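You operate a simulated robot arm through the tools that you are given. There is no shell and no other tool.

The job below is to be done with a simulated two-armed robot. You get a single attempt, and the scene is never put back.

TASK
Set the big radio to 40 watts by the power meter.
Fine: send into the dummy load; before sending set the meter to HF and its 200 range and the coax switch to load; raise the drive from low; stop sending after.

Only the result counts: the job must be done as asked and must still hold three seconds after the hand-in. Knocking over, shifting, dropping, spilling or breaking anything else fails it.

THE ROBOT
Two 6-joint arms with two-finger parallel grippers on one trunk that stands fixed in place. Base frame: the origin is at the foot of the trunk, x ahead of it, y to its left, z up; the work surface is at about z = 0.75. Readings come in m, degrees, newtons and seconds.
The left shoulder is at [0.28, 0.185, 1.205], the right one opposite. With the tool pointing down near the work surface each hand reaches from about 0.16 to 0.88 m from the base axis, measured 20 degrees to its own side. Payload 1.57 kg a hand.
The TCP of each hand is the grasp point between the finger pads, 0.03 m short of the fingertips. In the tool frame z runs along the fingers and y along their closing line. Largest opening 0.08 m; finger width 0.017, thickness 0.012; the body of the gripper, 0.04 by 0.082 m, starts 0.08 m behind the TCP.
Orientation is that of the tool frame in the base frame, as a unit quaternion [x, y, z, w]. With the fingers straight down and closing along the base's y, the tool's x points along the base's -x, its y along +y and its z along -z.

THE INTERFACE
- The arms move only by the tool arm_command. It takes "left_series", "right_series" or both (then of equal length, played together; a hand with none holds still); each is a list of rows, each a list of 3 entries, a list of its own where there are three numbers: the opening, from 0 (shut) to 1 (fully open), then the shift along the base's x, y, z in units of 250 mm (1.0 is 250 mm), then the turn, a rotation vector about the base's x, y, z in units of 60 degrees (1.0 is 60 degrees). In form: [[jaw, [x, y, z], [wx, wy, wz]], ...]. A call has 1 to 20 rows; each row is the pose to reach, as a shift and turn from the pose commanded when the call began. A call with a number of a shift or a turn outside -1 to 1 is refused whole. Each row takes 0.2 s and may step no farther than 0.05 m and 8.6 degrees from the row before; otherwise, or with a gripper value out of range, the whole call is refused. Where a pose cannot be reached the arm comes as near as it can. A force on the tool above 60 N (or 10 N above the force at the start of the call, whichever is more), or a blocked arm, ends the call early, and 0.2 s more pass. Each finger travels about 0.153 m/s and halts on what it meets, pressing with about 37 N; the grip force reading is that of the motor and also rises with nothing between the fingers. The clock runs only during rows and for 0.2 s after the last one: add rows that repeat a pose to give the fingers time. The reply holds the time, the measured pose of the TCP, the force on the tool along the base axes, the opening and the grip force, in the units named above and with some noise, with the torque about the TCP (base axes, N m) and any sound that the robot's microphone picked up.
- Cameras (640 x 400 px; columns grow to the right, rows downward): "scene" is now at [0.2183, -0.0625, 1.6652]; the picture's right is [-0.67, -0.75, 0.00], its down [-0.48, 0.43, -0.76] and it looks along [0.57, -0.51, -0.65] (base axes); focal length 309 px, centre (320, 200). "left" rides on the left gripper at [0.072, 0.007, -0.122] in its tool frame; the picture's right is [-0.09, 1.00, 0.00], its down [-0.84, -0.08, -0.54] and it looks along [-0.54, -0.05, 0.84] (tool axes); focal length 238 px, centre (320, 200). "right" rides on the right gripper at [0.072, -0.007, -0.122] in its tool frame; the picture's right is [0.09, 1.00, 0.00], its down [-0.84, 0.08, -0.54] and it looks along [-0.54, 0.05, 0.84] (tool axes); focal length 238 px, centre (320, 200). There is no depth. A picture from a camera that has moved, and an enlarged one, comes with that camera's place and axes in the base frame and with its lens. The place of the scene camera against the robot may be out by one fixed shift of up to 0.018 m in any direction.
- camera(camera): a new picture of that camera. The clock stands still meanwhile.
- raise_lower(by): slides the trunk up (or, below 0, down) by that many m; the arms and the scene camera ride with it, the base frame stays. It gives what a move gives, with no picture.
- aim_head(pan, tilt): turns the head with the scene camera to pan (to the left, within 86 degrees either way) and tilt (down, from -29 to 69), counted from straight ahead of the robot. It gives what a move gives.
- zoom(camera, box): a new picture of the part [left, top, right, bottom] of that camera's present view, enlarged. The clock stands still meanwhile.
- close_job(): hands the job in; it is judged then, once.

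Places have to be worked out from the pictures, the camera data and where the tool is seen. Open the grippers and draw the arms clear of the work before you hand the job in, unless the task says otherwise.

The tools are called after "Emit:" as name(argument=value, ...) on one line, values as JSON. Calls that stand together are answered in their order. arm_command: Moves the arms, as the interface text tells. Its arguments: {"type":"object","properties":{"left_series":{"type":"array","items":{"type":"array"}},"right_series":{"type":"array","items":{"type":"array"}}},"required":[]} The other tools are called the same way: raise_lower (by) slides the trunk up or down; aim_head (pan, tilt) turns the head that bears the scene camera; camera (camera) takes a picture; zoom (camera, box) takes an enlarged picture of a part of a camera's view; close_job () hands the job in.

At the start:

```text
clock: 0.0
left_tool_pos: [0.5435, -0.086, 1.3398]
left_orientation: [0.0, 1.0, 0.0, 0.0]
left_ft_force: [-0.5, -0.9, 0.4]
left_torque: [-0.01, 0.0, -0.01]
left_opening: 0.0803
left_grip_force: 0.0
right_tool_pos: [0.3941, -0.4642, 1.3771]
right_orientation: [0.0, 1.0, 0.0, -0.001]
right_ft_force: [0.4, 0.1, -0.6]
right_torque: [-0.05, -0.04, 0.03]
right_opening: 0.0801
right_grip_force: 0.1
trunk travel left (down, up): [-0.9, 0.09]
head pan, tilt: [-41.8, 40.2]
```

scene: 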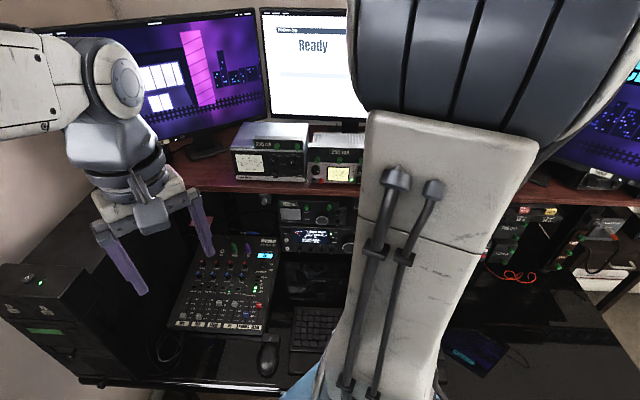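
right: 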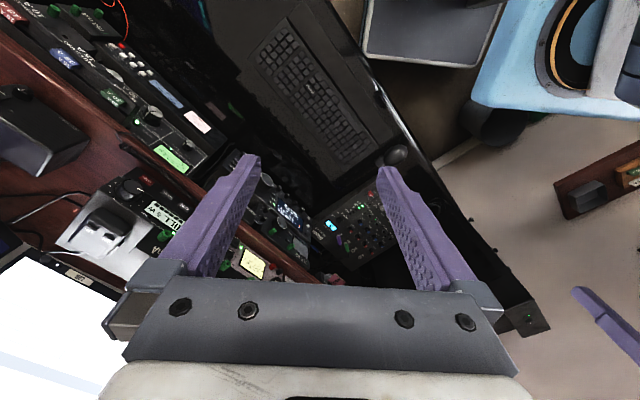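
left: 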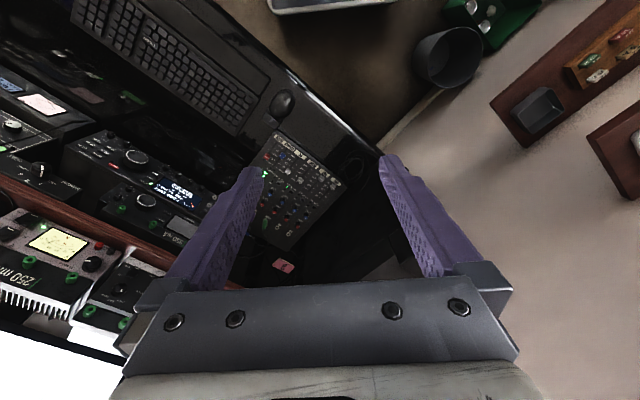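

The scene camera is largely blocked by the right arm. I'll first take enlarged views to identify the equipment.

Emit:
zoom(camera="scene", box=[220, 100, 380, 200])

Emit:
zoom(camera="scene", box=[240, 180, 380, 268])

Emit:
zoom(camera="scene", box=[460, 180, 640, 292])

Emit:
zoom(camera="right", box=[0, 0, 240, 150])

Emit:
zoom(camera="right", box=[60, 130, 320, 292])

Emit:
zoom(camera="left", box=[0, 60, 240, 350])

```text
4.00 times, centred on (300, 150) of scene
camera zoom: at [0.2183, -0.0625, 1.6652], right [-0.67, -0.75, 0.0], down [-0.48, 0.43, -0.76], along [0.57, -0.51, -0.65], focal length 1237 px, centre (400, 400)
```

zoom: 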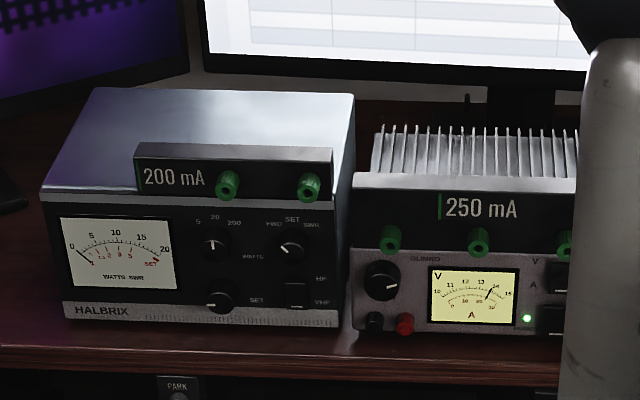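

```text
4.55 times, centred on (310, 224) of scene
camera zoom: at [0.2183, -0.0625, 1.6652], right [-0.67, -0.75, 0.0], down [-0.48, 0.43, -0.76], along [0.57, -0.51, -0.65], focal length 1405 px, centre (366, 91)
```

zoom: 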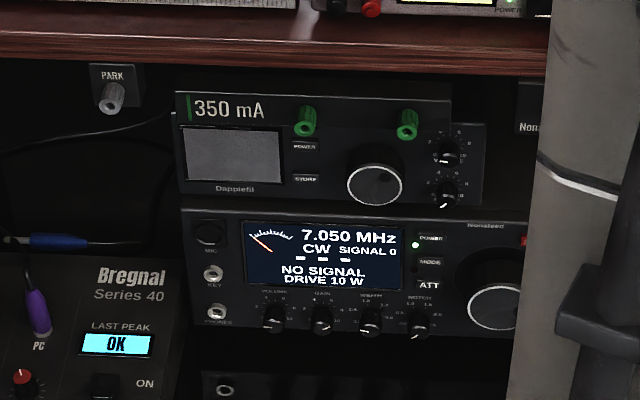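

```text
3.56 times, centred on (550, 236) of scene
camera zoom: at [0.2183, -0.0625, 1.6652], right [-0.67, -0.75, 0.0], down [-0.48, 0.43, -0.76], along [0.57, -0.51, -0.65], focal length 1099 px, centre (-498, 72)
```

zoom: 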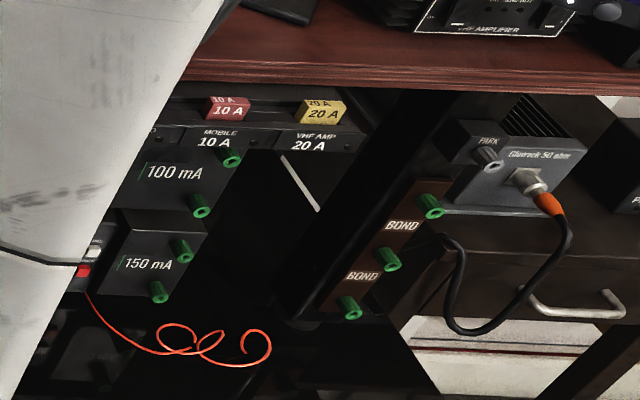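

```text
2.67 times, centred on (120, 75) of right
camera zoom: at [0.3231, -0.4721, 1.4996], right [-0.09, 1.0, 0.0], down [0.84, 0.08, 0.54], along [0.54, 0.05, -0.84], focal length 636 px, centre (853, 533)
```

zoom: 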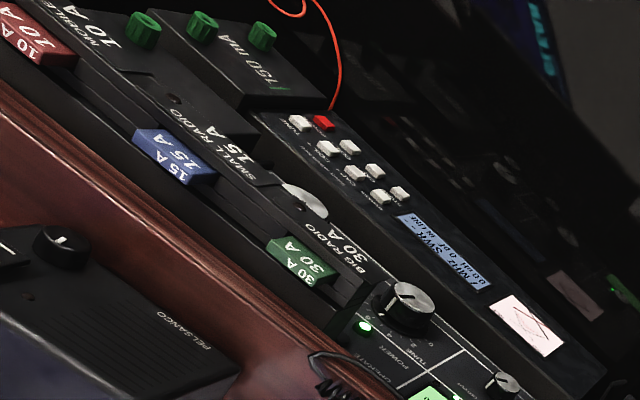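

```text
2.46 times, centred on (190, 211) of right
camera zoom: at [0.3231, -0.4721, 1.4996], right [-0.09, 1.0, 0.0], down [0.84, 0.08, 0.54], along [0.54, 0.05, -0.84], focal length 587 px, centre (640, 173)
```

zoom: 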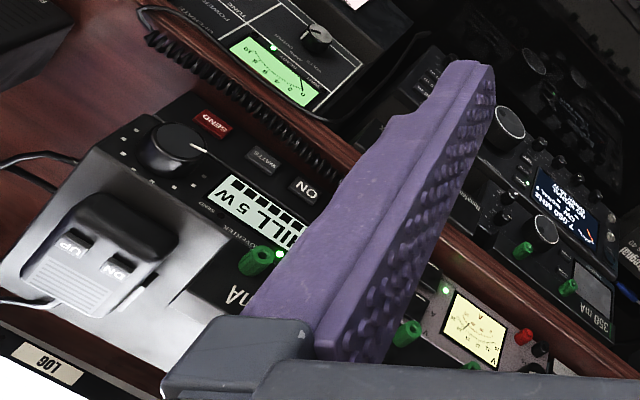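

```text
1.38 times, centred on (120, 205) of left
camera zoom: at [0.4724, -0.0795, 1.4623], right [0.09, 1.0, 0.0], down [0.84, -0.08, 0.54], along [0.54, -0.05, -0.84], focal length 329 px, centre (596, 193)
```

zoom: 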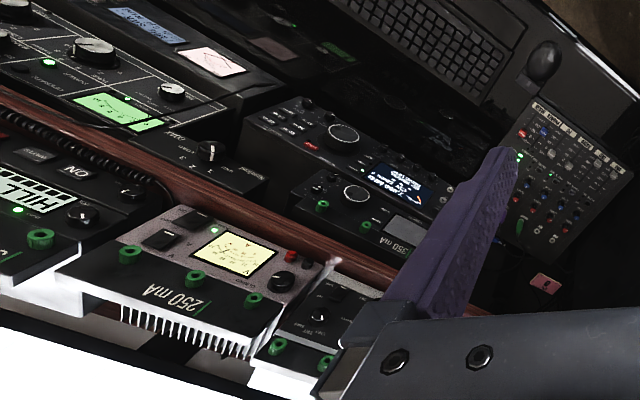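

The right arm hides the centre of the desk. I'll pan the head to the right to see the rest before moving anything.

Emit:
aim_head(pan=-70, tilt=40)

Emit:
camera(camera="scene")

Emit:
aim_head(pan=-15, tilt=45)

Emit:
camera(camera="scene")

```text
clock: 0.9
left_tool_pos: [0.5442, -0.0846, 1.3408]
left_orientation: [0.001, 1.0, 0.001, 0.0]
left_ft_force: [0.3, 0.0, -0.7]
left_torque: [0.0, -0.02, 0.0]
left_opening: 0.08
left_grip_force: 0.1
right_tool_pos: [0.3946, -0.4638, 1.3764]
right_orientation: [0.0, 1.0, 0.0, -0.001]
right_ft_force: [-0.1, -0.2, 0.4]
right_torque: [0.02, -0.04, -0.01]
right_opening: 0.0803
right_grip_force: 0.2
trunk travel left (down, up): [-0.9, 0.09]
head pan, tilt: [-70.0, 40.0]
```

```text
taken
camera scene: at [0.1842, -0.0859, 1.6655], right [-0.94, -0.34, 0.0], down [-0.22, 0.6, -0.77], along [0.26, -0.72, -0.64], focal length 309 px, centre (320, 200)
```

scene: 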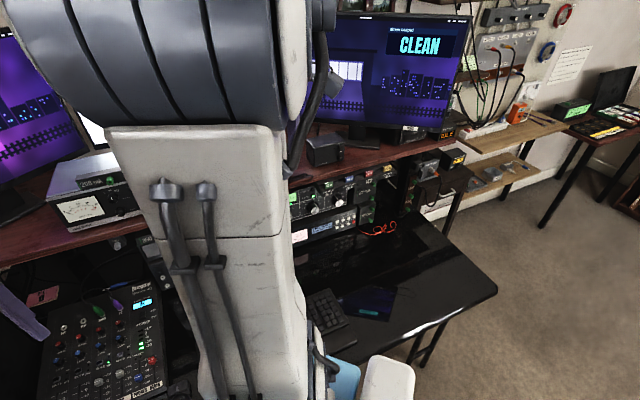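

```text
clock: 2.2
left_tool_pos: [0.5441, -0.0865, 1.3403]
left_orientation: [0.0, 1.0, 0.0, 0.0]
left_ft_force: [-1.4, 0.6, 0.5]
left_torque: [0.0, -0.03, -0.02]
left_opening: 0.08
left_grip_force: 0.0
right_tool_pos: [0.3938, -0.4644, 1.3775]
right_orientation: [-0.001, 1.0, 0.0, 0.0]
right_ft_force: [-0.1, 0.4, -0.4]
right_torque: [0.0, 0.0, 0.01]
right_opening: 0.0798
right_grip_force: 0.1
trunk travel left (down, up): [-0.9, 0.09]
head pan, tilt: [-15.0, 45.0]
```

```text
taken
camera scene: at [0.2336, -0.0271, 1.6582], right [-0.26, -0.97, 0.0], down [-0.68, 0.18, -0.71], along [0.68, -0.18, -0.71], focal length 309 px, centre (320, 200)
```

scene: 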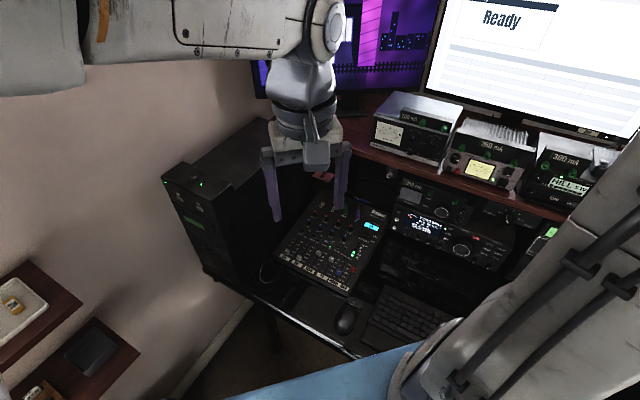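

The desk is angled; the shelf holds the Halbrix meter, an Olimko supply and others, and the rack is below. I'll draw the right hand back and to the robot's right to clear the scene camera's view.

Emit:
arm_command(right_series=[[1, [-0.15, 0, 0], [0, 0, 0]], [1, [-0.3, 0, 0], [0, 0, 0]], [1, [-0.45, 0, 0], [0, 0, 0]], [1, [-0.6, 0, 0], [0, 0, 0]], [1, [-0.75, 0, 0], [0, 0, 0]], [1, [-0.9, 0, 0], [0, 0, 0]]])

Emit:
aim_head(pan=-50, tilt=30)

Emit:
camera(camera="scene")

Emit:
camera(camera="right")

```text
clock: 3.6
left_tool_pos: [0.5447, -0.0863, 1.3401]
left_orientation: [0.0, 1.0, 0.0, 0.001]
left_ft_force: [0.4, 0.4, 0.1]
left_torque: [0.0, -0.01, -0.01]
left_opening: 0.08
left_grip_force: 0.1
right_tool_pos: [0.1697, -0.4635, 1.3784]
right_orientation: [0.0, 1.0, 0.0, 0.0]
right_ft_force: [0.9, 0.4, 0.2]
right_torque: [0.03, 0.02, 0.0]
right_opening: 0.0799
right_grip_force: 0.0
trunk travel left (down, up): [-0.9, 0.09]
head pan, tilt: [-15.0, 45.0]
```

```text
clock: 4.6
left_tool_pos: [0.5432, -0.0849, 1.3397]
left_orientation: [0.0, 1.0, 0.0, 0.0]
left_ft_force: [-0.3, -0.1, 0.0]
left_torque: [-0.02, 0.01, -0.01]
left_opening: 0.08
left_grip_force: 0.0
right_tool_pos: [0.1698, -0.4642, 1.3787]
right_orientation: [0.001, 1.0, 0.001, 0.0]
right_ft_force: [0.6, 0.0, 0.3]
right_torque: [-0.03, 0.0, -0.01]
right_opening: 0.0799
right_grip_force: 0.0
trunk travel left (down, up): [-0.9, 0.09]
head pan, tilt: [-50.0, 30.0]
```

```text
taken
camera scene: at [0.2132, -0.0752, 1.6808], right [-0.77, -0.64, 0.0], down [-0.32, 0.38, -0.87], along [0.56, -0.66, -0.5], focal length 309 px, centre (320, 200)
```

scene: 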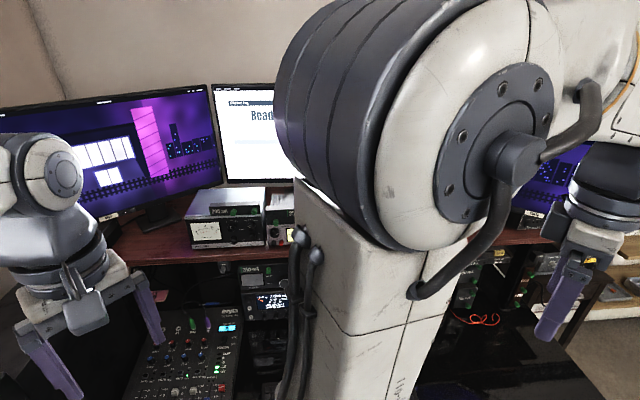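

```text
taken
camera right: at [0.0981, -0.4726, 1.4998], right [-0.09, 1.0, 0.0], down [0.84, 0.08, 0.54], along [0.54, 0.05, -0.84], focal length 238 px, centre (320, 200)
```

right: 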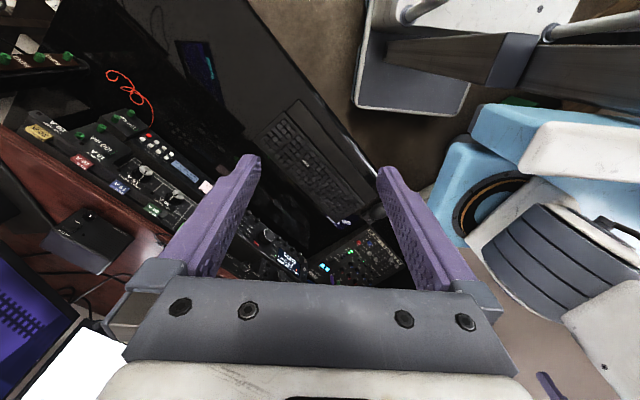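

The elbow still blocks. I'll extend the right arm outward to the right and lower so the elbow swings down out of the view.

Emit:
arm_command(right_series=[[1, [-0.05, -0.12, -0.08], [0, 0, 0]], [1, [-0.1, -0.24, -0.16], [0, 0, 0]], [1, [-0.15, -0.36, -0.24], [0, 0, 0]], [1, [-0.2, -0.48, -0.32], [0, 0, 0]], [1, [-0.25, -0.6, -0.4], [0, 0, 0]], [1, [-0.3, -0.72, -0.48], [0, 0, 0]], [1, [-0.35, -0.84, -0.56], [0, 0, 0]], [1, [-0.4, -0.96, -0.64], [0, 0, 0]]])

Emit:
camera(camera="scene")

Emit:
camera(camera="right")

```text
clock: 6.4
left_tool_pos: [0.5438, -0.0858, 1.3404]
left_orientation: [0.001, 1.0, 0.0, 0.0]
left_ft_force: [-0.2, -0.3, -0.5]
left_torque: [0.0, -0.02, -0.01]
left_opening: 0.0799
left_grip_force: 0.0
right_tool_pos: [0.0677, -0.7047, 1.2174]
right_orientation: [0.0, 1.0, 0.0, 0.001]
right_ft_force: [0.0, 0.2, -0.1]
right_torque: [-0.03, 0.03, 0.01]
right_opening: 0.08
right_grip_force: 0.1
trunk travel left (down, up): [-0.9, 0.09]
head pan, tilt: [-50.0, 30.0]
```

```text
taken
camera scene: at [0.2132, -0.0755, 1.6809], right [-0.77, -0.64, 0.0], down [-0.32, 0.38, -0.87], along [0.56, -0.66, -0.5], focal length 309 px, centre (320, 200)
```

scene: 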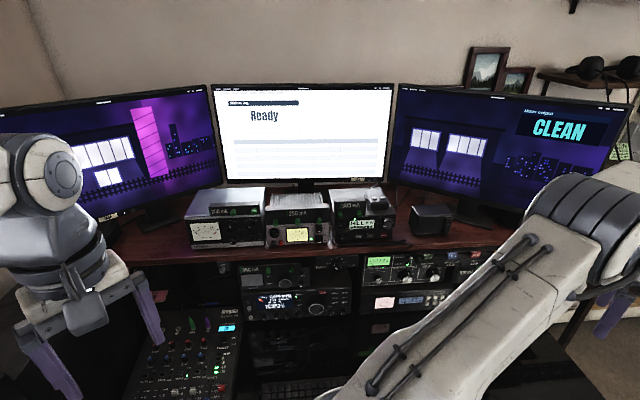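

```text
taken
camera right: at [-0.0027, -0.7131, 1.3389], right [-0.09, 1.0, 0.0], down [0.84, 0.08, 0.54], along [0.54, 0.05, -0.84], focal length 238 px, centre (320, 200)
```

right: 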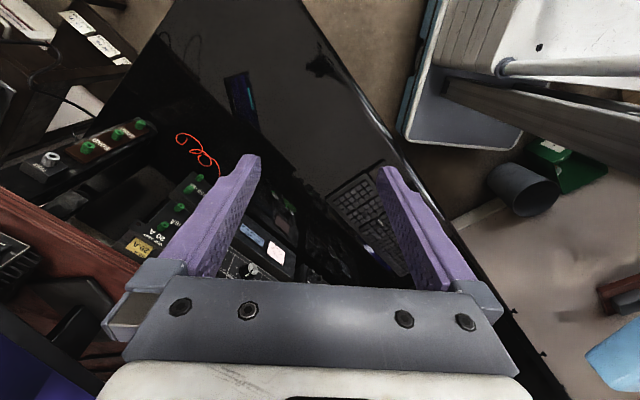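

Now the shelf and rack are visible. I'll enlarge the parts.

Emit:
zoom(camera="scene", box=[180, 180, 300, 255])

Emit:
zoom(camera="scene", box=[290, 180, 410, 255])

Emit:
zoom(camera="scene", box=[225, 250, 365, 338])

Emit:
zoom(camera="scene", box=[350, 240, 490, 328])

Emit:
zoom(camera="scene", box=[210, 80, 400, 190])

Emit:
zoom(camera="scene", box=[140, 300, 260, 400])

Emit:
zoom(camera="right", box=[0, 0, 260, 162])

```text
5.33 times, centred on (240, 218) of scene
camera zoom: at [0.2132, -0.0755, 1.6809], right [-0.77, -0.64, 0.0], down [-0.32, 0.38, -0.87], along [0.56, -0.66, -0.5], focal length 1649 px, centre (747, 107)
```

zoom: 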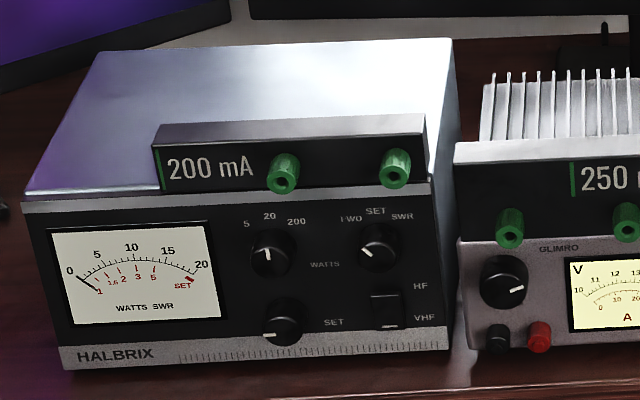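

```text
5.33 times, centred on (350, 218) of scene
camera zoom: at [0.2132, -0.0755, 1.6809], right [-0.77, -0.64, 0.0], down [-0.32, 0.38, -0.87], along [0.56, -0.66, -0.5], focal length 1649 px, centre (160, 107)
```

zoom: 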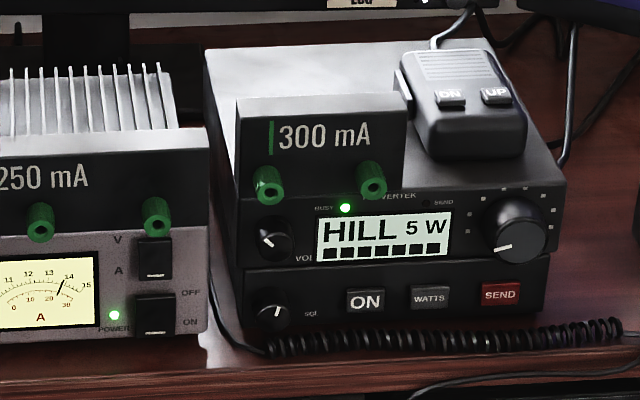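

```text
4.55 times, centred on (295, 294) of scene
camera zoom: at [0.2132, -0.0755, 1.6809], right [-0.77, -0.64, 0.0], down [-0.32, 0.38, -0.87], along [0.56, -0.66, -0.5], focal length 1405 px, centre (434, -227)
```

zoom: 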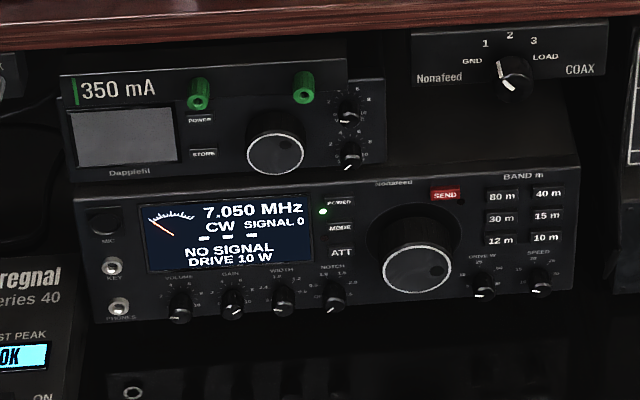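

```text
4.55 times, centred on (420, 284) of scene
camera zoom: at [0.2132, -0.0755, 1.6809], right [-0.77, -0.64, 0.0], down [-0.32, 0.38, -0.87], along [0.56, -0.66, -0.5], focal length 1405 px, centre (-134, -182)
```

zoom: 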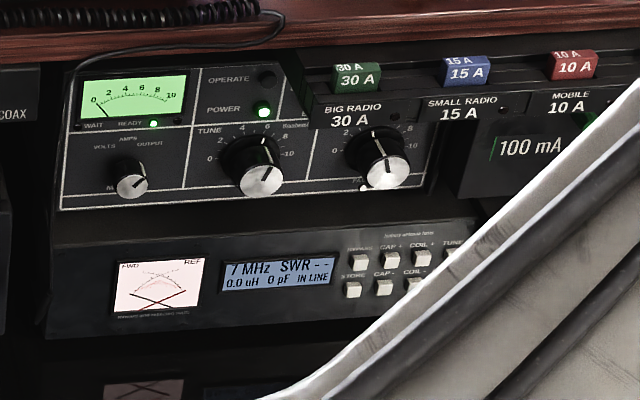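

```text
3.37 times, centred on (305, 135) of scene
camera zoom: at [0.2132, -0.0755, 1.6809], right [-0.77, -0.64, 0.0], down [-0.32, 0.38, -0.87], along [0.56, -0.66, -0.5], focal length 1042 px, centre (370, 419)
```

zoom: 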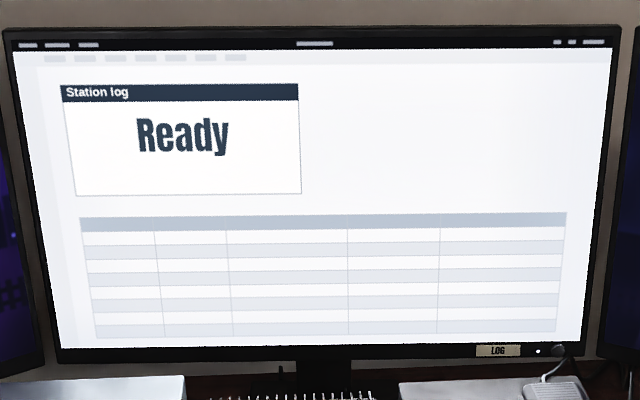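

```text
4.00 times, centred on (200, 350) of scene
camera zoom: at [0.2132, -0.0755, 1.6809], right [-0.77, -0.64, 0.0], down [-0.32, 0.38, -0.87], along [0.56, -0.66, -0.5], focal length 1237 px, centre (800, -400)
```

zoom: 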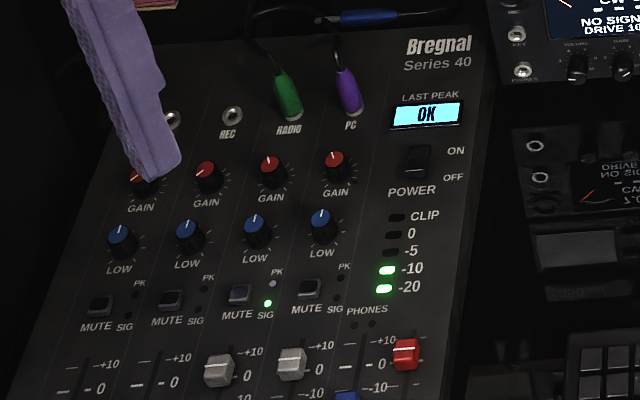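

```text
2.46 times, centred on (130, 81) of right
camera zoom: at [-0.0027, -0.7131, 1.3389], right [-0.09, 1.0, 0.0], down [0.84, 0.08, 0.54], along [0.54, 0.05, -0.84], focal length 587 px, centre (788, 493)
```

zoom: 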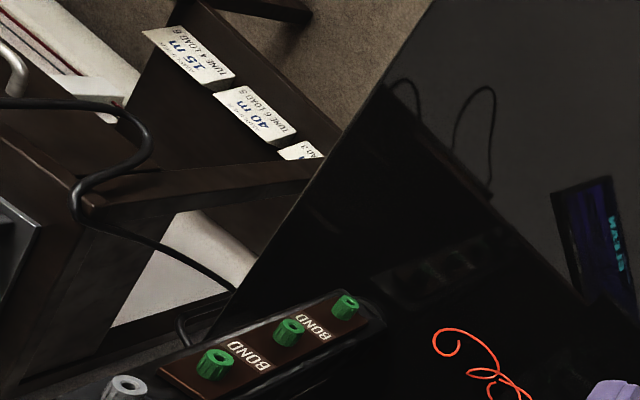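

Panel layout is clear: the Nonafeed 7.050 MHz set is the big radio (SEND button, DRIVE W knob), Nonafeed coax switch above it, Halbrix meter on the shelf; the panels face about 45° toward the robot. I'll take closer zooms of the switch states before moving.

Emit:
zoom(camera="scene", box=[310, 248, 366, 283])

Emit:
zoom(camera="scene", box=[310, 285, 366, 320])

Emit:
zoom(camera="scene", box=[220, 215, 268, 245])

Emit:
zoom(camera="scene", box=[360, 250, 424, 290])

```text
11.43 times, centred on (338, 266) of scene
camera zoom: at [0.2132, -0.0755, 1.6809], right [-0.77, -0.64, 0.0], down [-0.32, 0.38, -0.87], along [0.56, -0.66, -0.5], focal length 3534 px, centre (114, -549)
```

zoom: 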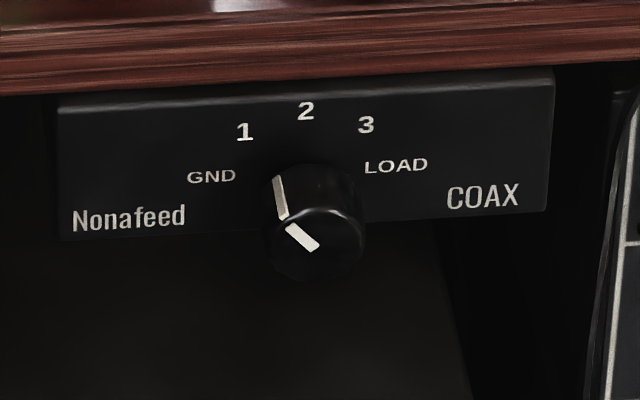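

```text
11.43 times, centred on (338, 302) of scene
camera zoom: at [0.2132, -0.0755, 1.6809], right [-0.77, -0.64, 0.0], down [-0.32, 0.38, -0.87], along [0.56, -0.66, -0.5], focal length 3534 px, centre (114, -971)
```

zoom: 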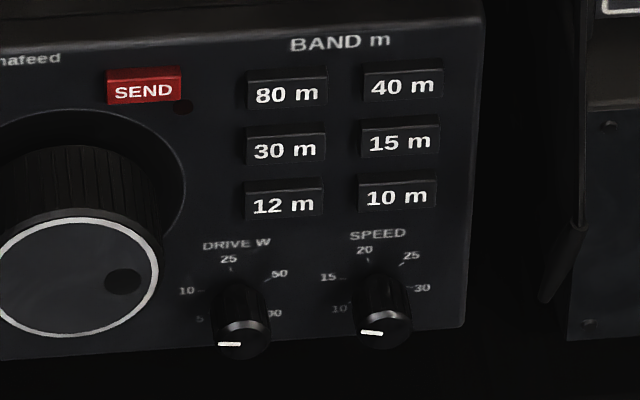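

```text
13.33 times, centred on (244, 230) of scene
camera zoom: at [0.2132, -0.0755, 1.6809], right [-0.77, -0.64, 0.0], down [-0.32, 0.38, -0.87], along [0.56, -0.66, -0.5], focal length 4122 px, centre (1333, -200)
```

zoom: 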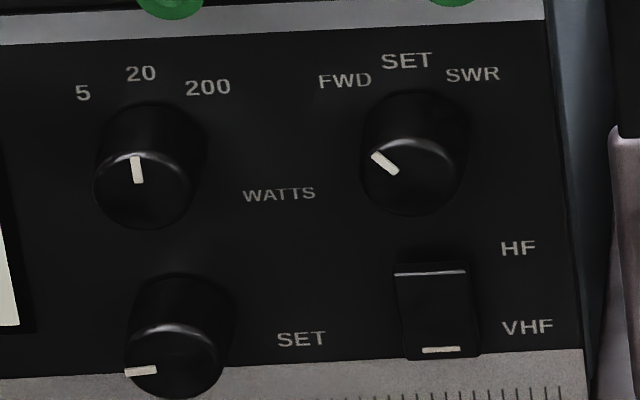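

```text
10.00 times, centred on (392, 270) of scene
camera zoom: at [0.2132, -0.0755, 1.6809], right [-0.77, -0.64, 0.0], down [-0.32, 0.38, -0.87], along [0.56, -0.66, -0.5], focal length 3092 px, centre (-400, -500)
```

zoom: 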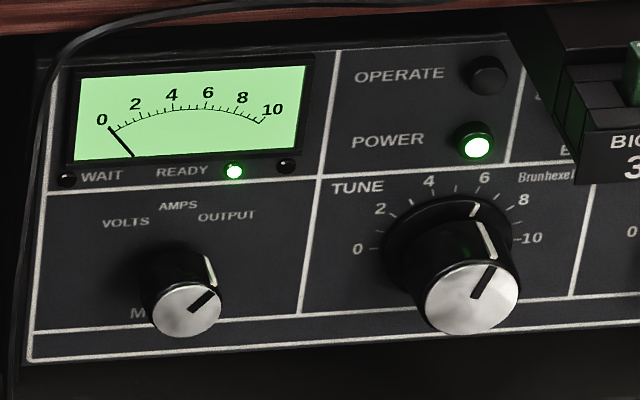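

States: meter range at 20, function FWD, rocker probably VHF; coax at 1; amp OPERATE off; drive at 10 W. Moving the left hand aside and bringing the right hand round, tilting it toward the panels.

Emit:
arm_command(left_series=[[1, [-0.05, 0.1, 0], [0, 0, 0]], [1, [-0.1, 0.2, 0], [0, 0, 0]], [1, [-0.15, 0.3, 0], [0, 0, 0]], [1, [-0.2, 0.4, 0], [0, 0, 0]], [1, [-0.25, 0.5, 0], [0, 0, 0]], [1, [-0.3, 0.6, 0], [0, 0, 0]], [1, [-0.35, 0.7, 0], [0, 0, 0]], [1, [-0.4, 0.7, 0], [0, 0, 0]], [1, [-0.45, 0.7, 0], [0, 0, 0]], [1, [-0.5, 0.7, 0], [0, 0, 0]]], right_series=[[1, [0.09, 0.08, 0.02], [-0.094, -0.094, 0]], [1, [0.18, 0.16, 0.04], [-0.188, -0.188, 0]], [1, [0.27, 0.24, 0.06], [-0.282, -0.282, 0]], [1, [0.36, 0.32, 0.08], [-0.376, -0.376, 0]], [1, [0.45, 0.4, 0.1], [-0.47, -0.47, 0]], [1, [0.54, 0.48, 0.12], [-0.564, -0.564, 0]], [1, [0.63, 0.56, 0.14], [-0.658, -0.658, 0]], [1, [0.72, 0.64, 0.16], [-0.752, -0.752, 0]], [1, [0.81, 0.72, 0.18], [-0.846, -0.846, 0]], [1, [0.9, 0.8, 0.2], [-0.94, -0.94, 0]]])

Emit:
camera(camera="right")

Emit:
camera(camera="scene")

```text
clock: 8.6
left_tool_pos: [0.4645, 0.0677, 1.3327]
left_orientation: [0.001, 1.0, 0.002, -0.001]
left_ft_force: [0.3, -0.8, 0.3]
left_torque: [-0.01, -0.01, -0.02]
left_opening: 0.08
left_grip_force: 0.1
left hand out of reach, approached as far as the arm can: row 7, 8, 9, 10
right_tool_pos: [0.3652, -0.5137, 1.4252]
right_orientation: [0.01, 0.775, -0.442, 0.451]
right_ft_force: [-0.4, -0.4, 0.1]
right_torque: [0.0, 0.0, 0.04]
right_opening: 0.0796
right_grip_force: 0.0
right hand out of reach, approached as far as the arm can: row 1, 2, 3, 4, 5, 6, 7, 8, 9, 10
trunk travel left (down, up): [-0.9, 0.09]
head pan, tilt: [-50.0, 30.0]
```

```text
taken
camera right: at [0.2358, -0.4615, 1.4033], right [0.36, 0.57, -0.74], down [0.15, 0.74, 0.65], along [0.92, -0.35, 0.18], focal length 238 px, centre (320, 200)
```

right: 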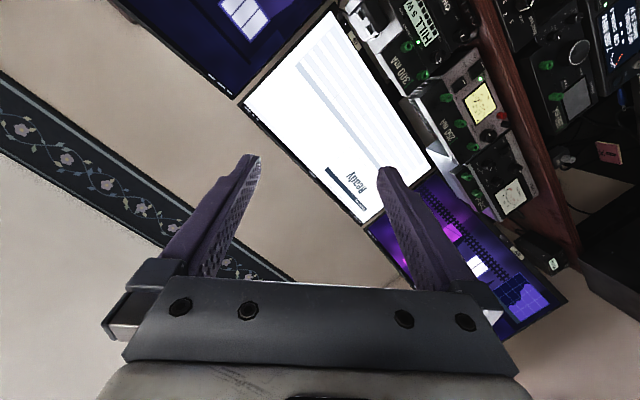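

```text
taken
camera scene: at [0.2127, -0.0767, 1.6808], right [-0.77, -0.64, 0.0], down [-0.32, 0.38, -0.87], along [0.56, -0.66, -0.5], focal length 309 px, centre (320, 200)
```

scene: 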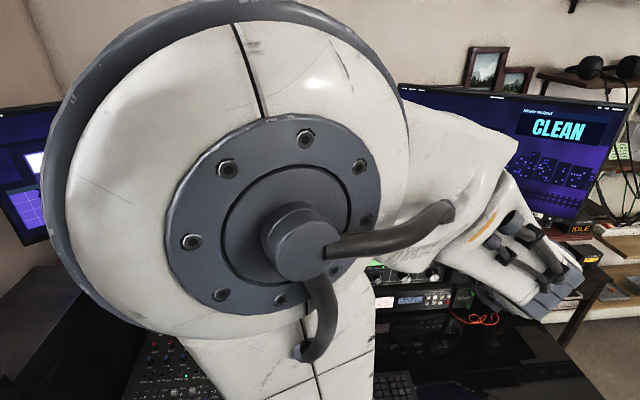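

The arm got too folded to reach that pose exactly. I'll push the hand forward toward the panel where the horizontal pose is reachable, keeping well short of the shelf.

Emit:
arm_command(right_series=[[1, [0.12, 0.02, -0.08], [0, 0, 0]], [1, [0.24, 0.04, -0.16], [0, 0, 0]], [1, [0.36, 0.08, -0.24], [0, 0, 0]], [1, [0.48, 0.12, -0.32], [0, 0, 0]], [1, [0.6, 0.16, -0.4], [0, 0, 0]], [1, [0.72, 0.18, -0.44], [0, 0, 0]], [1, [0.8, 0.2, -0.48], [0, 0, 0]], [1, [0.88, 0.2, -0.5], [0, 0, 0]]])

Emit:
camera(camera="right")

Emit:
camera(camera="scene")

```text
clock: 10.4
left_tool_pos: [0.4646, 0.069, 1.3304]
left_orientation: [0.0, 1.0, 0.0, -0.001]
left_ft_force: [-0.4, -0.1, 1.1]
left_torque: [0.0, -0.04, -0.03]
left_opening: 0.0802
left_grip_force: 0.1
right_tool_pos: [0.4915, -0.5001, 1.4108]
right_orientation: [0.003, 0.798, -0.383, 0.465]
right_ft_force: [-0.6, 0.6, -0.3]
right_torque: [-0.01, 0.0, 0.0]
right_opening: 0.08
right_grip_force: 0.1
right hand out of reach, approached as far as the arm can: row 1, 2, 3, 4, 5, 6, 7, 8
trunk travel left (down, up): [-0.9, 0.09]
head pan, tilt: [-50.0, 30.0]
```

```text
taken
camera right: at [0.3585, -0.4565, 1.3959], right [0.3, 0.67, -0.68], down [0.1, 0.68, 0.72], along [0.95, -0.29, 0.14], focal length 238 px, centre (320, 200)
```

right: 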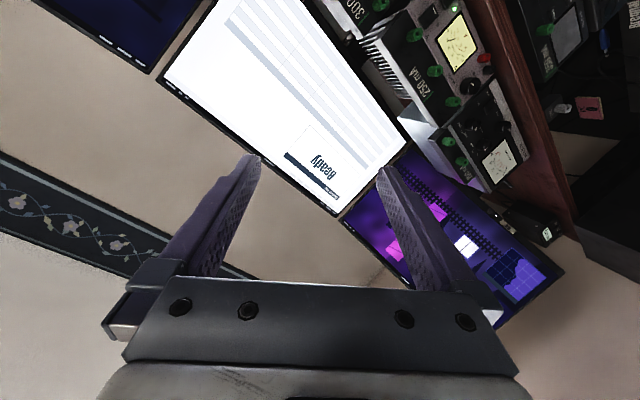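

```text
taken
camera scene: at [0.2131, -0.0752, 1.6808], right [-0.77, -0.64, 0.0], down [-0.32, 0.38, -0.87], along [0.56, -0.66, -0.5], focal length 309 px, centre (320, 200)
```

scene: 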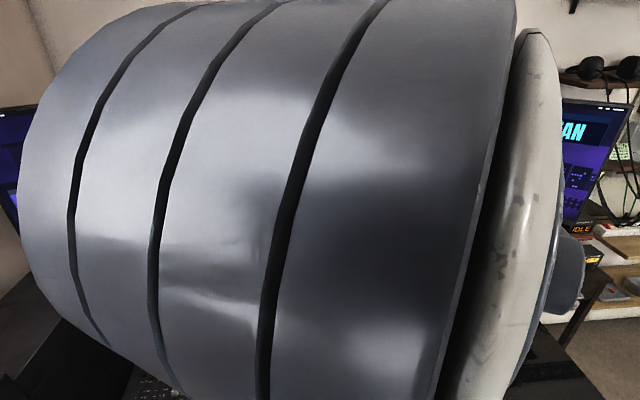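

The right arm is too close to the panel for this; its elbow folds into the camera's view. The left shoulder lies straight across from the meter and radio, so I'll send the right hand back to its extended parking place and work with the left arm.

Emit:
arm_command(right_series=[[1, [-0.09, -0.02, 0.05], [0.094, 0.094, 0]], [1, [-0.18, -0.04, 0.1], [0.188, 0.188, 0]], [1, [-0.27, -0.06, 0.15], [0.282, 0.282, 0]], [1, [-0.36, -0.08, 0.2], [0.376, 0.376, 0]], [1, [-0.45, -0.1, 0.25], [0.47, 0.47, 0]], [1, [-0.54, -0.12, 0.3], [0.564, 0.564, 0]], [1, [-0.63, -0.14, 0.35], [0.658, 0.658, 0]], [1, [-0.72, -0.16, 0.4], [0.752, 0.752, 0]], [1, [-0.81, -0.18, 0.45], [0.846, 0.846, 0]], [1, [-0.88, -0.2, 0.5], [0.94, 0.94, 0]]])

Emit:
camera(camera="right")

```text
clock: 12.6
left_tool_pos: [0.4646, 0.0679, 1.3309]
left_orientation: [0.0, 1.0, 0.0, -0.001]
left_ft_force: [-0.3, -0.2, -0.2]
left_torque: [0.01, 0.02, 0.0]
left_opening: 0.0799
left_grip_force: 0.0
right_tool_pos: [0.2679, -0.5432, 1.5113]
right_orientation: [0.039, 0.997, 0.067, -0.006]
right_ft_force: [-0.2, -0.3, -0.3]
right_torque: [0.02, 0.0, 0.01]
right_opening: 0.08
right_grip_force: 0.0
right hand out of reach, approached as far as the arm can: row 1, 2, 10
trunk travel left (down, up): [-0.9, 0.09]
head pan, tilt: [-50.0, 30.0]
```

```text
taken
camera right: at [0.1979, -0.5613, 1.6334], right [-0.01, 0.99, 0.13], down [0.84, -0.06, 0.53], along [0.54, 0.12, -0.84], focal length 238 px, centre (320, 200)
```

right: 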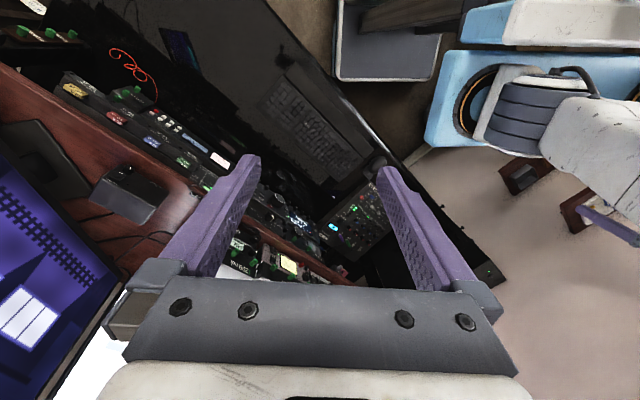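

The hand is back to pointing down; now I'll extend it to the parking place.

Emit:
arm_command(right_series=[[1, [-0.1, -0.08, -0.1], [0, 0, 0]], [1, [-0.2, -0.16, -0.2], [0, 0, 0]], [1, [-0.3, -0.24, -0.3], [0, 0, 0]], [1, [-0.4, -0.32, -0.4], [0, 0, 0]], [1, [-0.5, -0.4, -0.5], [0, 0, 0]], [1, [-0.6, -0.48, -0.6], [0, 0, 0]], [1, [-0.7, -0.56, -0.7], [0, 0, 0]], [1, [-0.8, -0.64, -0.8], [0, 0, 0]], [1, [-0.85, -0.72, -0.9], [0, 0, 0]], [1, [-0.9, -0.8, -1.0], [0, 0, 0]], [1, [-0.95, -0.9, -1.0], [0, 0, 0]]])

Emit:
camera(camera="scene")

```text
clock: 15.0
left_tool_pos: [0.4646, 0.0695, 1.3315]
left_orientation: [0.0, 1.0, 0.0, -0.001]
left_ft_force: [0.4, 0.3, -0.1]
left_torque: [0.02, 0.02, 0.0]
left_opening: 0.0801
left_grip_force: 0.1
right_tool_pos: [0.0561, -0.7101, 1.2548]
right_orientation: [0.038, 0.997, 0.067, -0.006]
right_ft_force: [-0.1, -0.4, -0.7]
right_torque: [-0.05, -0.03, -0.02]
right_opening: 0.0799
right_grip_force: 0.1
right hand out of reach, approached as far as the arm can: row 8, 9, 10, 11
trunk travel left (down, up): [-0.9, 0.09]
head pan, tilt: [-50.0, 30.0]
```

```text
taken
camera scene: at [0.2131, -0.0751, 1.6809], right [-0.77, -0.64, 0.0], down [-0.32, 0.38, -0.87], along [0.56, -0.66, -0.5], focal length 309 px, centre (320, 200)
```

scene: 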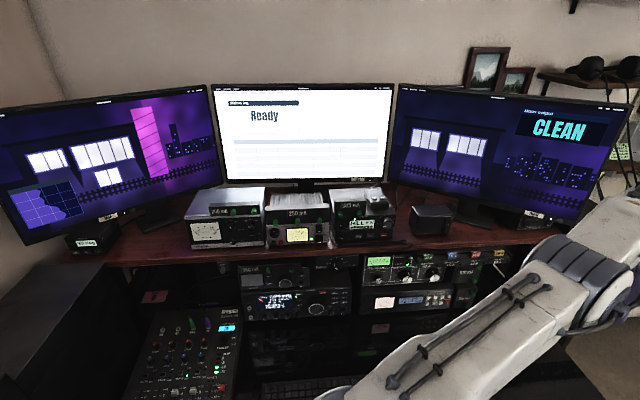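

The scene view is clear now. I'll bring the left hand forward in front of the shelf, still pointing down, then tilt it toward the meter.

Emit:
arm_command(left_series=[[1, [0.1, -0.11, 0], [0, 0, 0]], [1, [0.2, -0.22, 0], [0, 0, 0]], [1, [0.3, -0.33, 0], [0, 0, 0]], [1, [0.4, -0.44, 0], [0, 0, 0]], [1, [0.5, -0.55, 0], [0, 0, 0]], [1, [0.6, -0.66, 0], [0, 0, 0]], [1, [0.7, -0.77, 0], [0, 0, 0]], [1, [0.8, -0.88, 0], [0, 0, 0]], [1, [0.88, -1.0, 0], [0, 0, 0]]])

Emit:
arm_command(left_series=[[1, [0.05, -0.05, -0.02], [-0.094, -0.094, 0]], [1, [0.1, -0.1, -0.04], [-0.188, -0.188, 0]], [1, [0.15, -0.15, -0.06], [-0.282, -0.282, 0]], [1, [0.2, -0.2, -0.08], [-0.376, -0.376, 0]], [1, [0.25, -0.25, -0.1], [-0.47, -0.47, 0]], [1, [0.28, -0.3, -0.12], [-0.564, -0.564, 0]], [1, [0.28, -0.34, -0.14], [-0.658, -0.658, 0]], [1, [0.28, -0.38, -0.16], [-0.752, -0.752, 0]], [1, [0.28, -0.4, -0.18], [-0.846, -0.846, 0]], [1, [0.28, -0.42, -0.2], [-0.94, -0.94, 0]]])

Emit:
camera(camera="left")

Emit:
camera(camera="scene")

```text
clock: 17.0
left_tool_pos: [0.6837, -0.1812, 1.3303]
left_orientation: [0.0, 1.0, 0.002, -0.002]
left_ft_force: [0.4, 0.0, 0.0]
left_torque: [-0.03, 0.0, -0.01]
left_opening: 0.08
left_grip_force: 0.0
right_tool_pos: [0.0577, -0.7121, 1.2548]
right_orientation: [0.038, 0.997, 0.067, -0.006]
right_ft_force: [0.0, -0.7, -0.6]
right_torque: [-0.02, -0.01, 0.0]
right_opening: 0.0799
right_grip_force: 0.1
trunk travel left (down, up): [-0.9, 0.09]
head pan, tilt: [-50.0, 30.0]
```

```text
clock: 19.2
left_tool_pos: [0.7544, -0.285, 1.281]
left_orientation: [-0.001, 0.767, -0.454, 0.453]
left_ft_force: [0.1, -1.2, -0.4]
left_torque: [-0.01, 0.02, 0.0]
left_opening: 0.08
left_grip_force: 0.0
left hand out of reach, approached as far as the arm can: row 7, 8
right_tool_pos: [0.0554, -0.712, 1.2558]
right_orientation: [0.039, 0.997, 0.067, -0.006]
right_ft_force: [-0.1, 0.5, -0.4]
right_torque: [-0.04, 0.03, 0.01]
right_opening: 0.08
right_grip_force: 0.0
trunk travel left (down, up): [-0.9, 0.09]
head pan, tilt: [-50.0, 30.0]
```

```text
taken
camera left: at [0.6302, -0.2265, 1.2477], right [0.46, 0.62, -0.63], down [0.08, 0.68, 0.73], along [0.88, -0.39, 0.26], focal length 238 px, centre (320, 200)
```

left: 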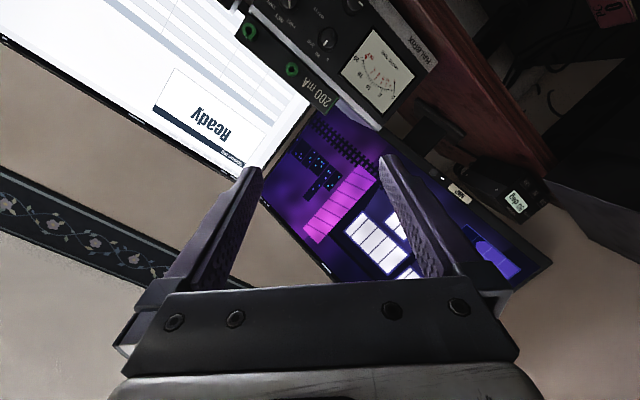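

```text
taken
camera scene: at [0.2131, -0.0755, 1.6809], right [-0.77, -0.64, 0.0], down [-0.32, 0.38, -0.87], along [0.56, -0.66, -0.5], focal length 309 px, centre (320, 200)
```

scene: 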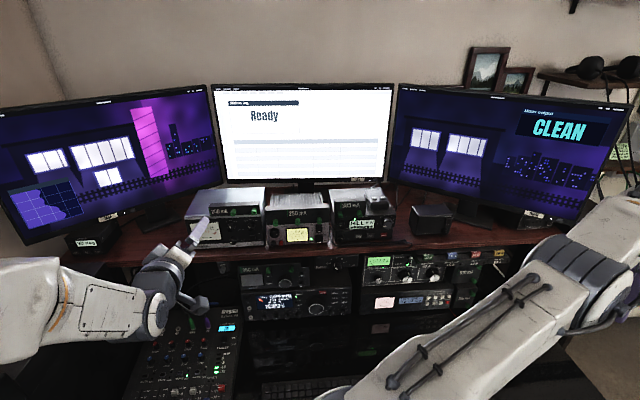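

The left arm reaches well. I'll finish the tilt to horizontal and roll the hand so its camera is on top.

Emit:
arm_command(left_series=[[1, [0, 0, 0], [-0.059, -0.059, 0]], [1, [0, 0, 0], [-0.118, -0.118, 0]]])

Emit:
arm_command(left_series=[[1, [0, 0, 0], [-0.098, 0.098, 0]], [1, [0, 0, 0], [-0.196, 0.196, 0]], [1, [0, 0, 0], [-0.294, 0.294, 0]], [1, [0, 0, 0], [-0.392, 0.392, 0]], [1, [0, 0, 0], [-0.49, 0.49, 0]], [1, [0, 0, 0], [-0.588, 0.588, 0]], [1, [0, 0, 0], [-0.686, 0.686, 0]], [1, [0, 0, 0], [-0.784, 0.784, 0]]])

Emit:
arm_command(left_series=[[1, [0, 0, 0], [-0.098, 0.098, 0]], [1, [0, 0, 0], [-0.196, 0.196, 0]], [1, [0, 0, 0], [-0.294, 0.294, 0]], [1, [0, 0, 0], [-0.392, 0.392, 0]], [1, [0, 0, 0], [-0.49, 0.49, 0]], [1, [0, 0, 0], [-0.588, 0.588, 0]], [1, [0, 0, 0], [-0.686, 0.686, 0]], [1, [0, 0, 0], [-0.784, 0.784, 0]]])

Emit:
camera(camera="left")

```text
clock: 19.8
left_tool_pos: [0.7543, -0.2856, 1.2814]
left_orientation: [0.0, 0.708, -0.499, 0.499]
left_ft_force: [-0.1, -0.1, 1.2]
left_torque: [0.02, -0.01, 0.0]
left_opening: 0.0803
left_grip_force: 0.1
right_tool_pos: [0.0555, -0.711, 1.2543]
right_orientation: [0.039, 0.997, 0.068, -0.006]
right_ft_force: [-0.1, 0.4, 0.4]
right_torque: [0.01, 0.01, 0.01]
right_opening: 0.0801
right_grip_force: 0.1
trunk travel left (down, up): [-0.9, 0.09]
head pan, tilt: [-50.0, 30.0]
```

```text
clock: 21.6
left_tool_pos: [0.7551, -0.2857, 1.2796]
left_orientation: [0.388, -0.592, 0.692, -0.141]
left_ft_force: [0.4, -1.0, 0.3]
left_torque: [0.0, -0.01, -0.04]
left_opening: 0.0799
left_grip_force: 0.1
right_tool_pos: [0.0553, -0.7123, 1.2543]
right_orientation: [0.039, 0.997, 0.068, -0.006]
right_ft_force: [0.2, 0.1, -0.6]
right_torque: [-0.01, -0.01, 0.0]
right_opening: 0.0799
right_grip_force: 0.0
trunk travel left (down, up): [-0.9, 0.09]
head pan, tilt: [-50.0, 30.0]
```

```text
clock: 23.4
left_tool_pos: [0.754, -0.2849, 1.2811]
left_orientation: [0.633, -0.313, 0.67, 0.228]
left_ft_force: [0.3, -0.4, -0.2]
left_torque: [-0.03, -0.01, -0.04]
left_opening: 0.0802
left_grip_force: 0.2
left hand out of reach, approached as far as the arm can: row 8
right_tool_pos: [0.0569, -0.7109, 1.255]
right_orientation: [0.038, 0.997, 0.068, -0.006]
right_ft_force: [0.0, 0.2, -0.7]
right_torque: [0.0, 0.0, -0.03]
right_opening: 0.0798
right_grip_force: 0.1
trunk travel left (down, up): [-0.9, 0.09]
head pan, tilt: [-50.0, 30.0]
```

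```text
taken
camera left: at [0.6567, -0.2116, 1.3506], right [-0.69, -0.69, -0.22], down [-0.25, 0.51, -0.82], along [0.68, -0.51, -0.53], focal length 238 px, centre (320, 200)
```

left: 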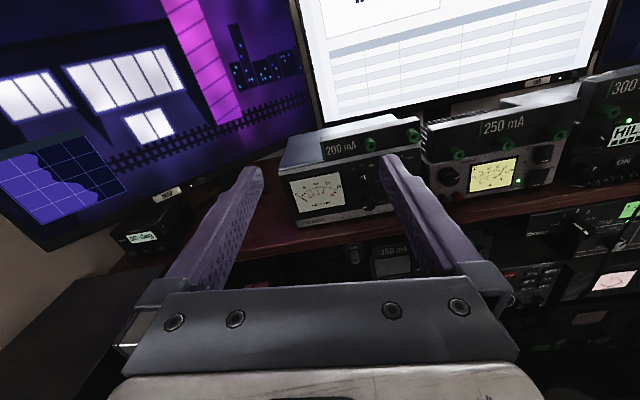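

The wrist stops about 7° short of level, which is fine, and clockwise turning is free. Now I'll zoom on the Halbrix from the left camera to locate the knobs precisely.

Emit:
zoom(camera="left", box=[270, 110, 430, 210])

Emit:
zoom(camera="scene", box=[150, 180, 310, 280])

Emit:
zoom(camera="left", box=[400, 180, 640, 330])

```text
4.00 times, centred on (350, 160) of left
camera zoom: at [0.6567, -0.2116, 1.3506], right [-0.69, -0.69, -0.22], down [-0.25, 0.51, -0.82], along [0.68, -0.51, -0.53], focal length 953 px, centre (200, 360)
```

zoom: 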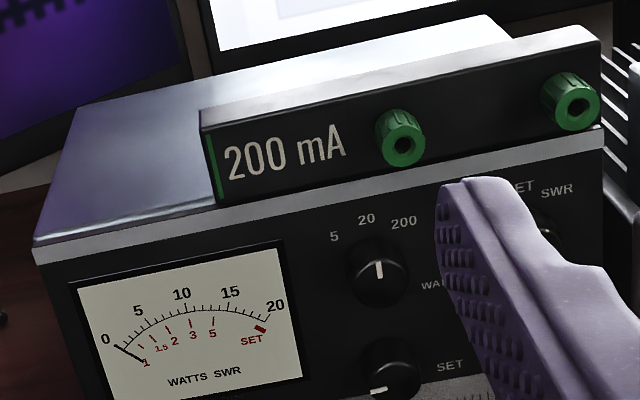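

```text
4.00 times, centred on (230, 230) of scene
camera zoom: at [0.2132, -0.0754, 1.6808], right [-0.77, -0.64, 0.0], down [-0.32, 0.38, -0.87], along [0.56, -0.66, -0.5], focal length 1237 px, centre (680, 80)
```

zoom: 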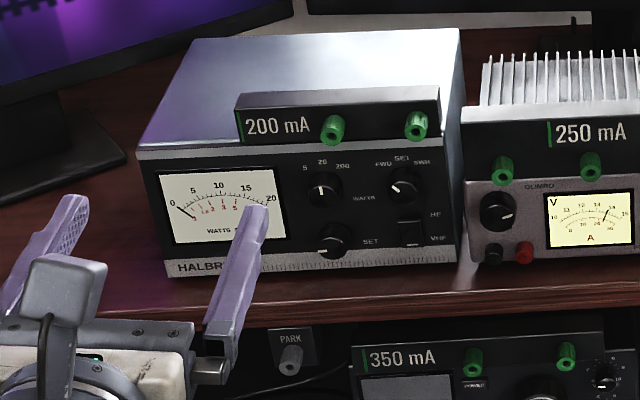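

```text
2.67 times, centred on (520, 255) of left
camera zoom: at [0.6567, -0.2116, 1.3506], right [-0.69, -0.69, -0.22], down [-0.25, 0.51, -0.82], along [0.68, -0.51, -0.53], focal length 636 px, centre (-213, 53)
```

zoom: 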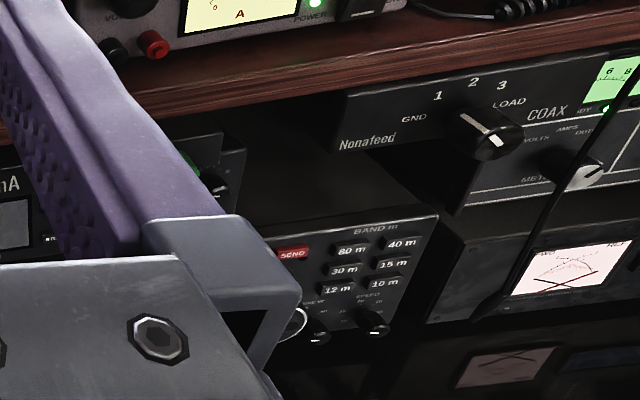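

Triangulating both cameras puts the range knob's cap at about depth 0.927, z 1.18 in panel coordinates (panel at 0.948). I'll move to a pre-grasp about 5 cm in front of it, jaws at 40 mm.

Emit:
arm_command(left_series=[[0.5, [-0.06, -0.06, -0.15], [0, 0, 0]], [0.5, [-0.13, -0.13, -0.3], [0, 0, 0]], [0.5, [-0.129, -0.129, -0.404], [0, 0, 0]], [0.5, [0.0, -0.258, -0.404], [0, 0, 0]], [0.5, [0.1, -0.358, -0.404], [0, 0, 0]], [0.5, [0.182, -0.44, -0.404], [0, 0, 0]], [0.5, [0.182, -0.44, -0.404], [0, 0, 0]]])

Emit:
camera(camera="left")

Emit:
zoom(camera="scene", box=[150, 180, 310, 280])

```text
clock: 25.0
left_tool_pos: [0.8002, -0.397, 1.1784]
left_orientation: [0.633, -0.314, 0.671, 0.226]
left_ft_force: [-0.3, -0.1, -0.4]
left_torque: [-0.01, -0.03, 0.01]
left_opening: 0.04
left_grip_force: 0.0
right_tool_pos: [0.0567, -0.7116, 1.2553]
right_orientation: [0.039, 0.997, 0.067, -0.006]
right_ft_force: [-0.2, 0.2, 1.0]
right_torque: [-0.01, 0.04, 0.02]
right_opening: 0.0802
right_grip_force: 0.0
trunk travel left (down, up): [-0.9, 0.09]
head pan, tilt: [-50.0, 30.0]
```

```text
taken
camera left: at [0.703, -0.3228, 1.249], right [-0.69, -0.69, -0.22], down [-0.25, 0.52, -0.82], along [0.68, -0.51, -0.53], focal length 238 px, centre (320, 200)
```

left: 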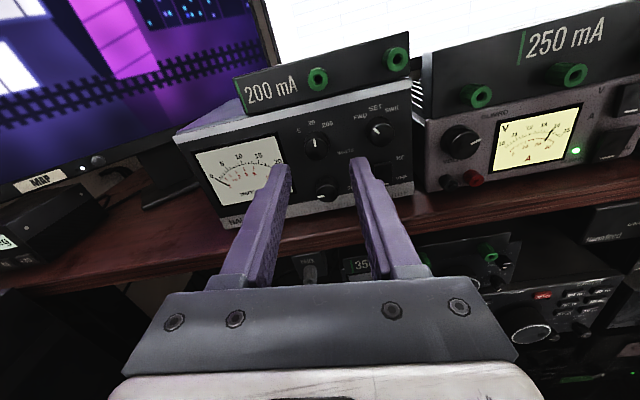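

```text
4.00 times, centred on (230, 230) of scene
camera zoom: at [0.2133, -0.0755, 1.6808], right [-0.77, -0.64, 0.0], down [-0.32, 0.38, -0.87], along [0.56, -0.66, -0.5], focal length 1237 px, centre (680, 80)
```

zoom: 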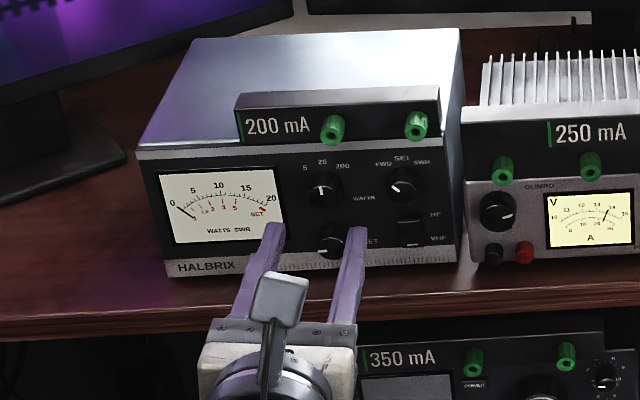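

Good position. I'll zoom the hand camera to refine knob position relative to the fingers.

Emit:
zoom(camera="left", box=[256, 90, 416, 190])

```text
4.00 times, centred on (336, 140) of left
camera zoom: at [0.703, -0.3228, 1.249], right [-0.69, -0.69, -0.22], down [-0.25, 0.52, -0.82], along [0.68, -0.51, -0.53], focal length 953 px, centre (256, 440)
```

zoom: 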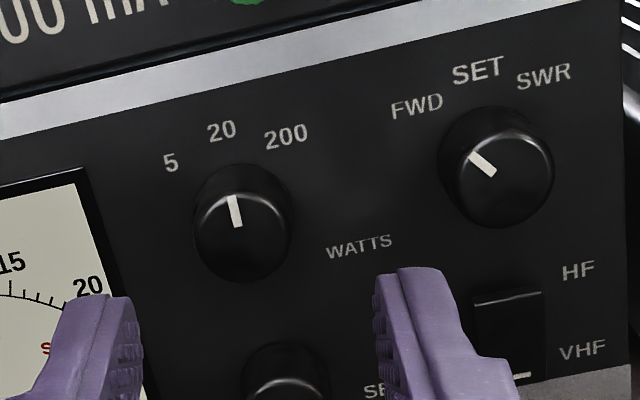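

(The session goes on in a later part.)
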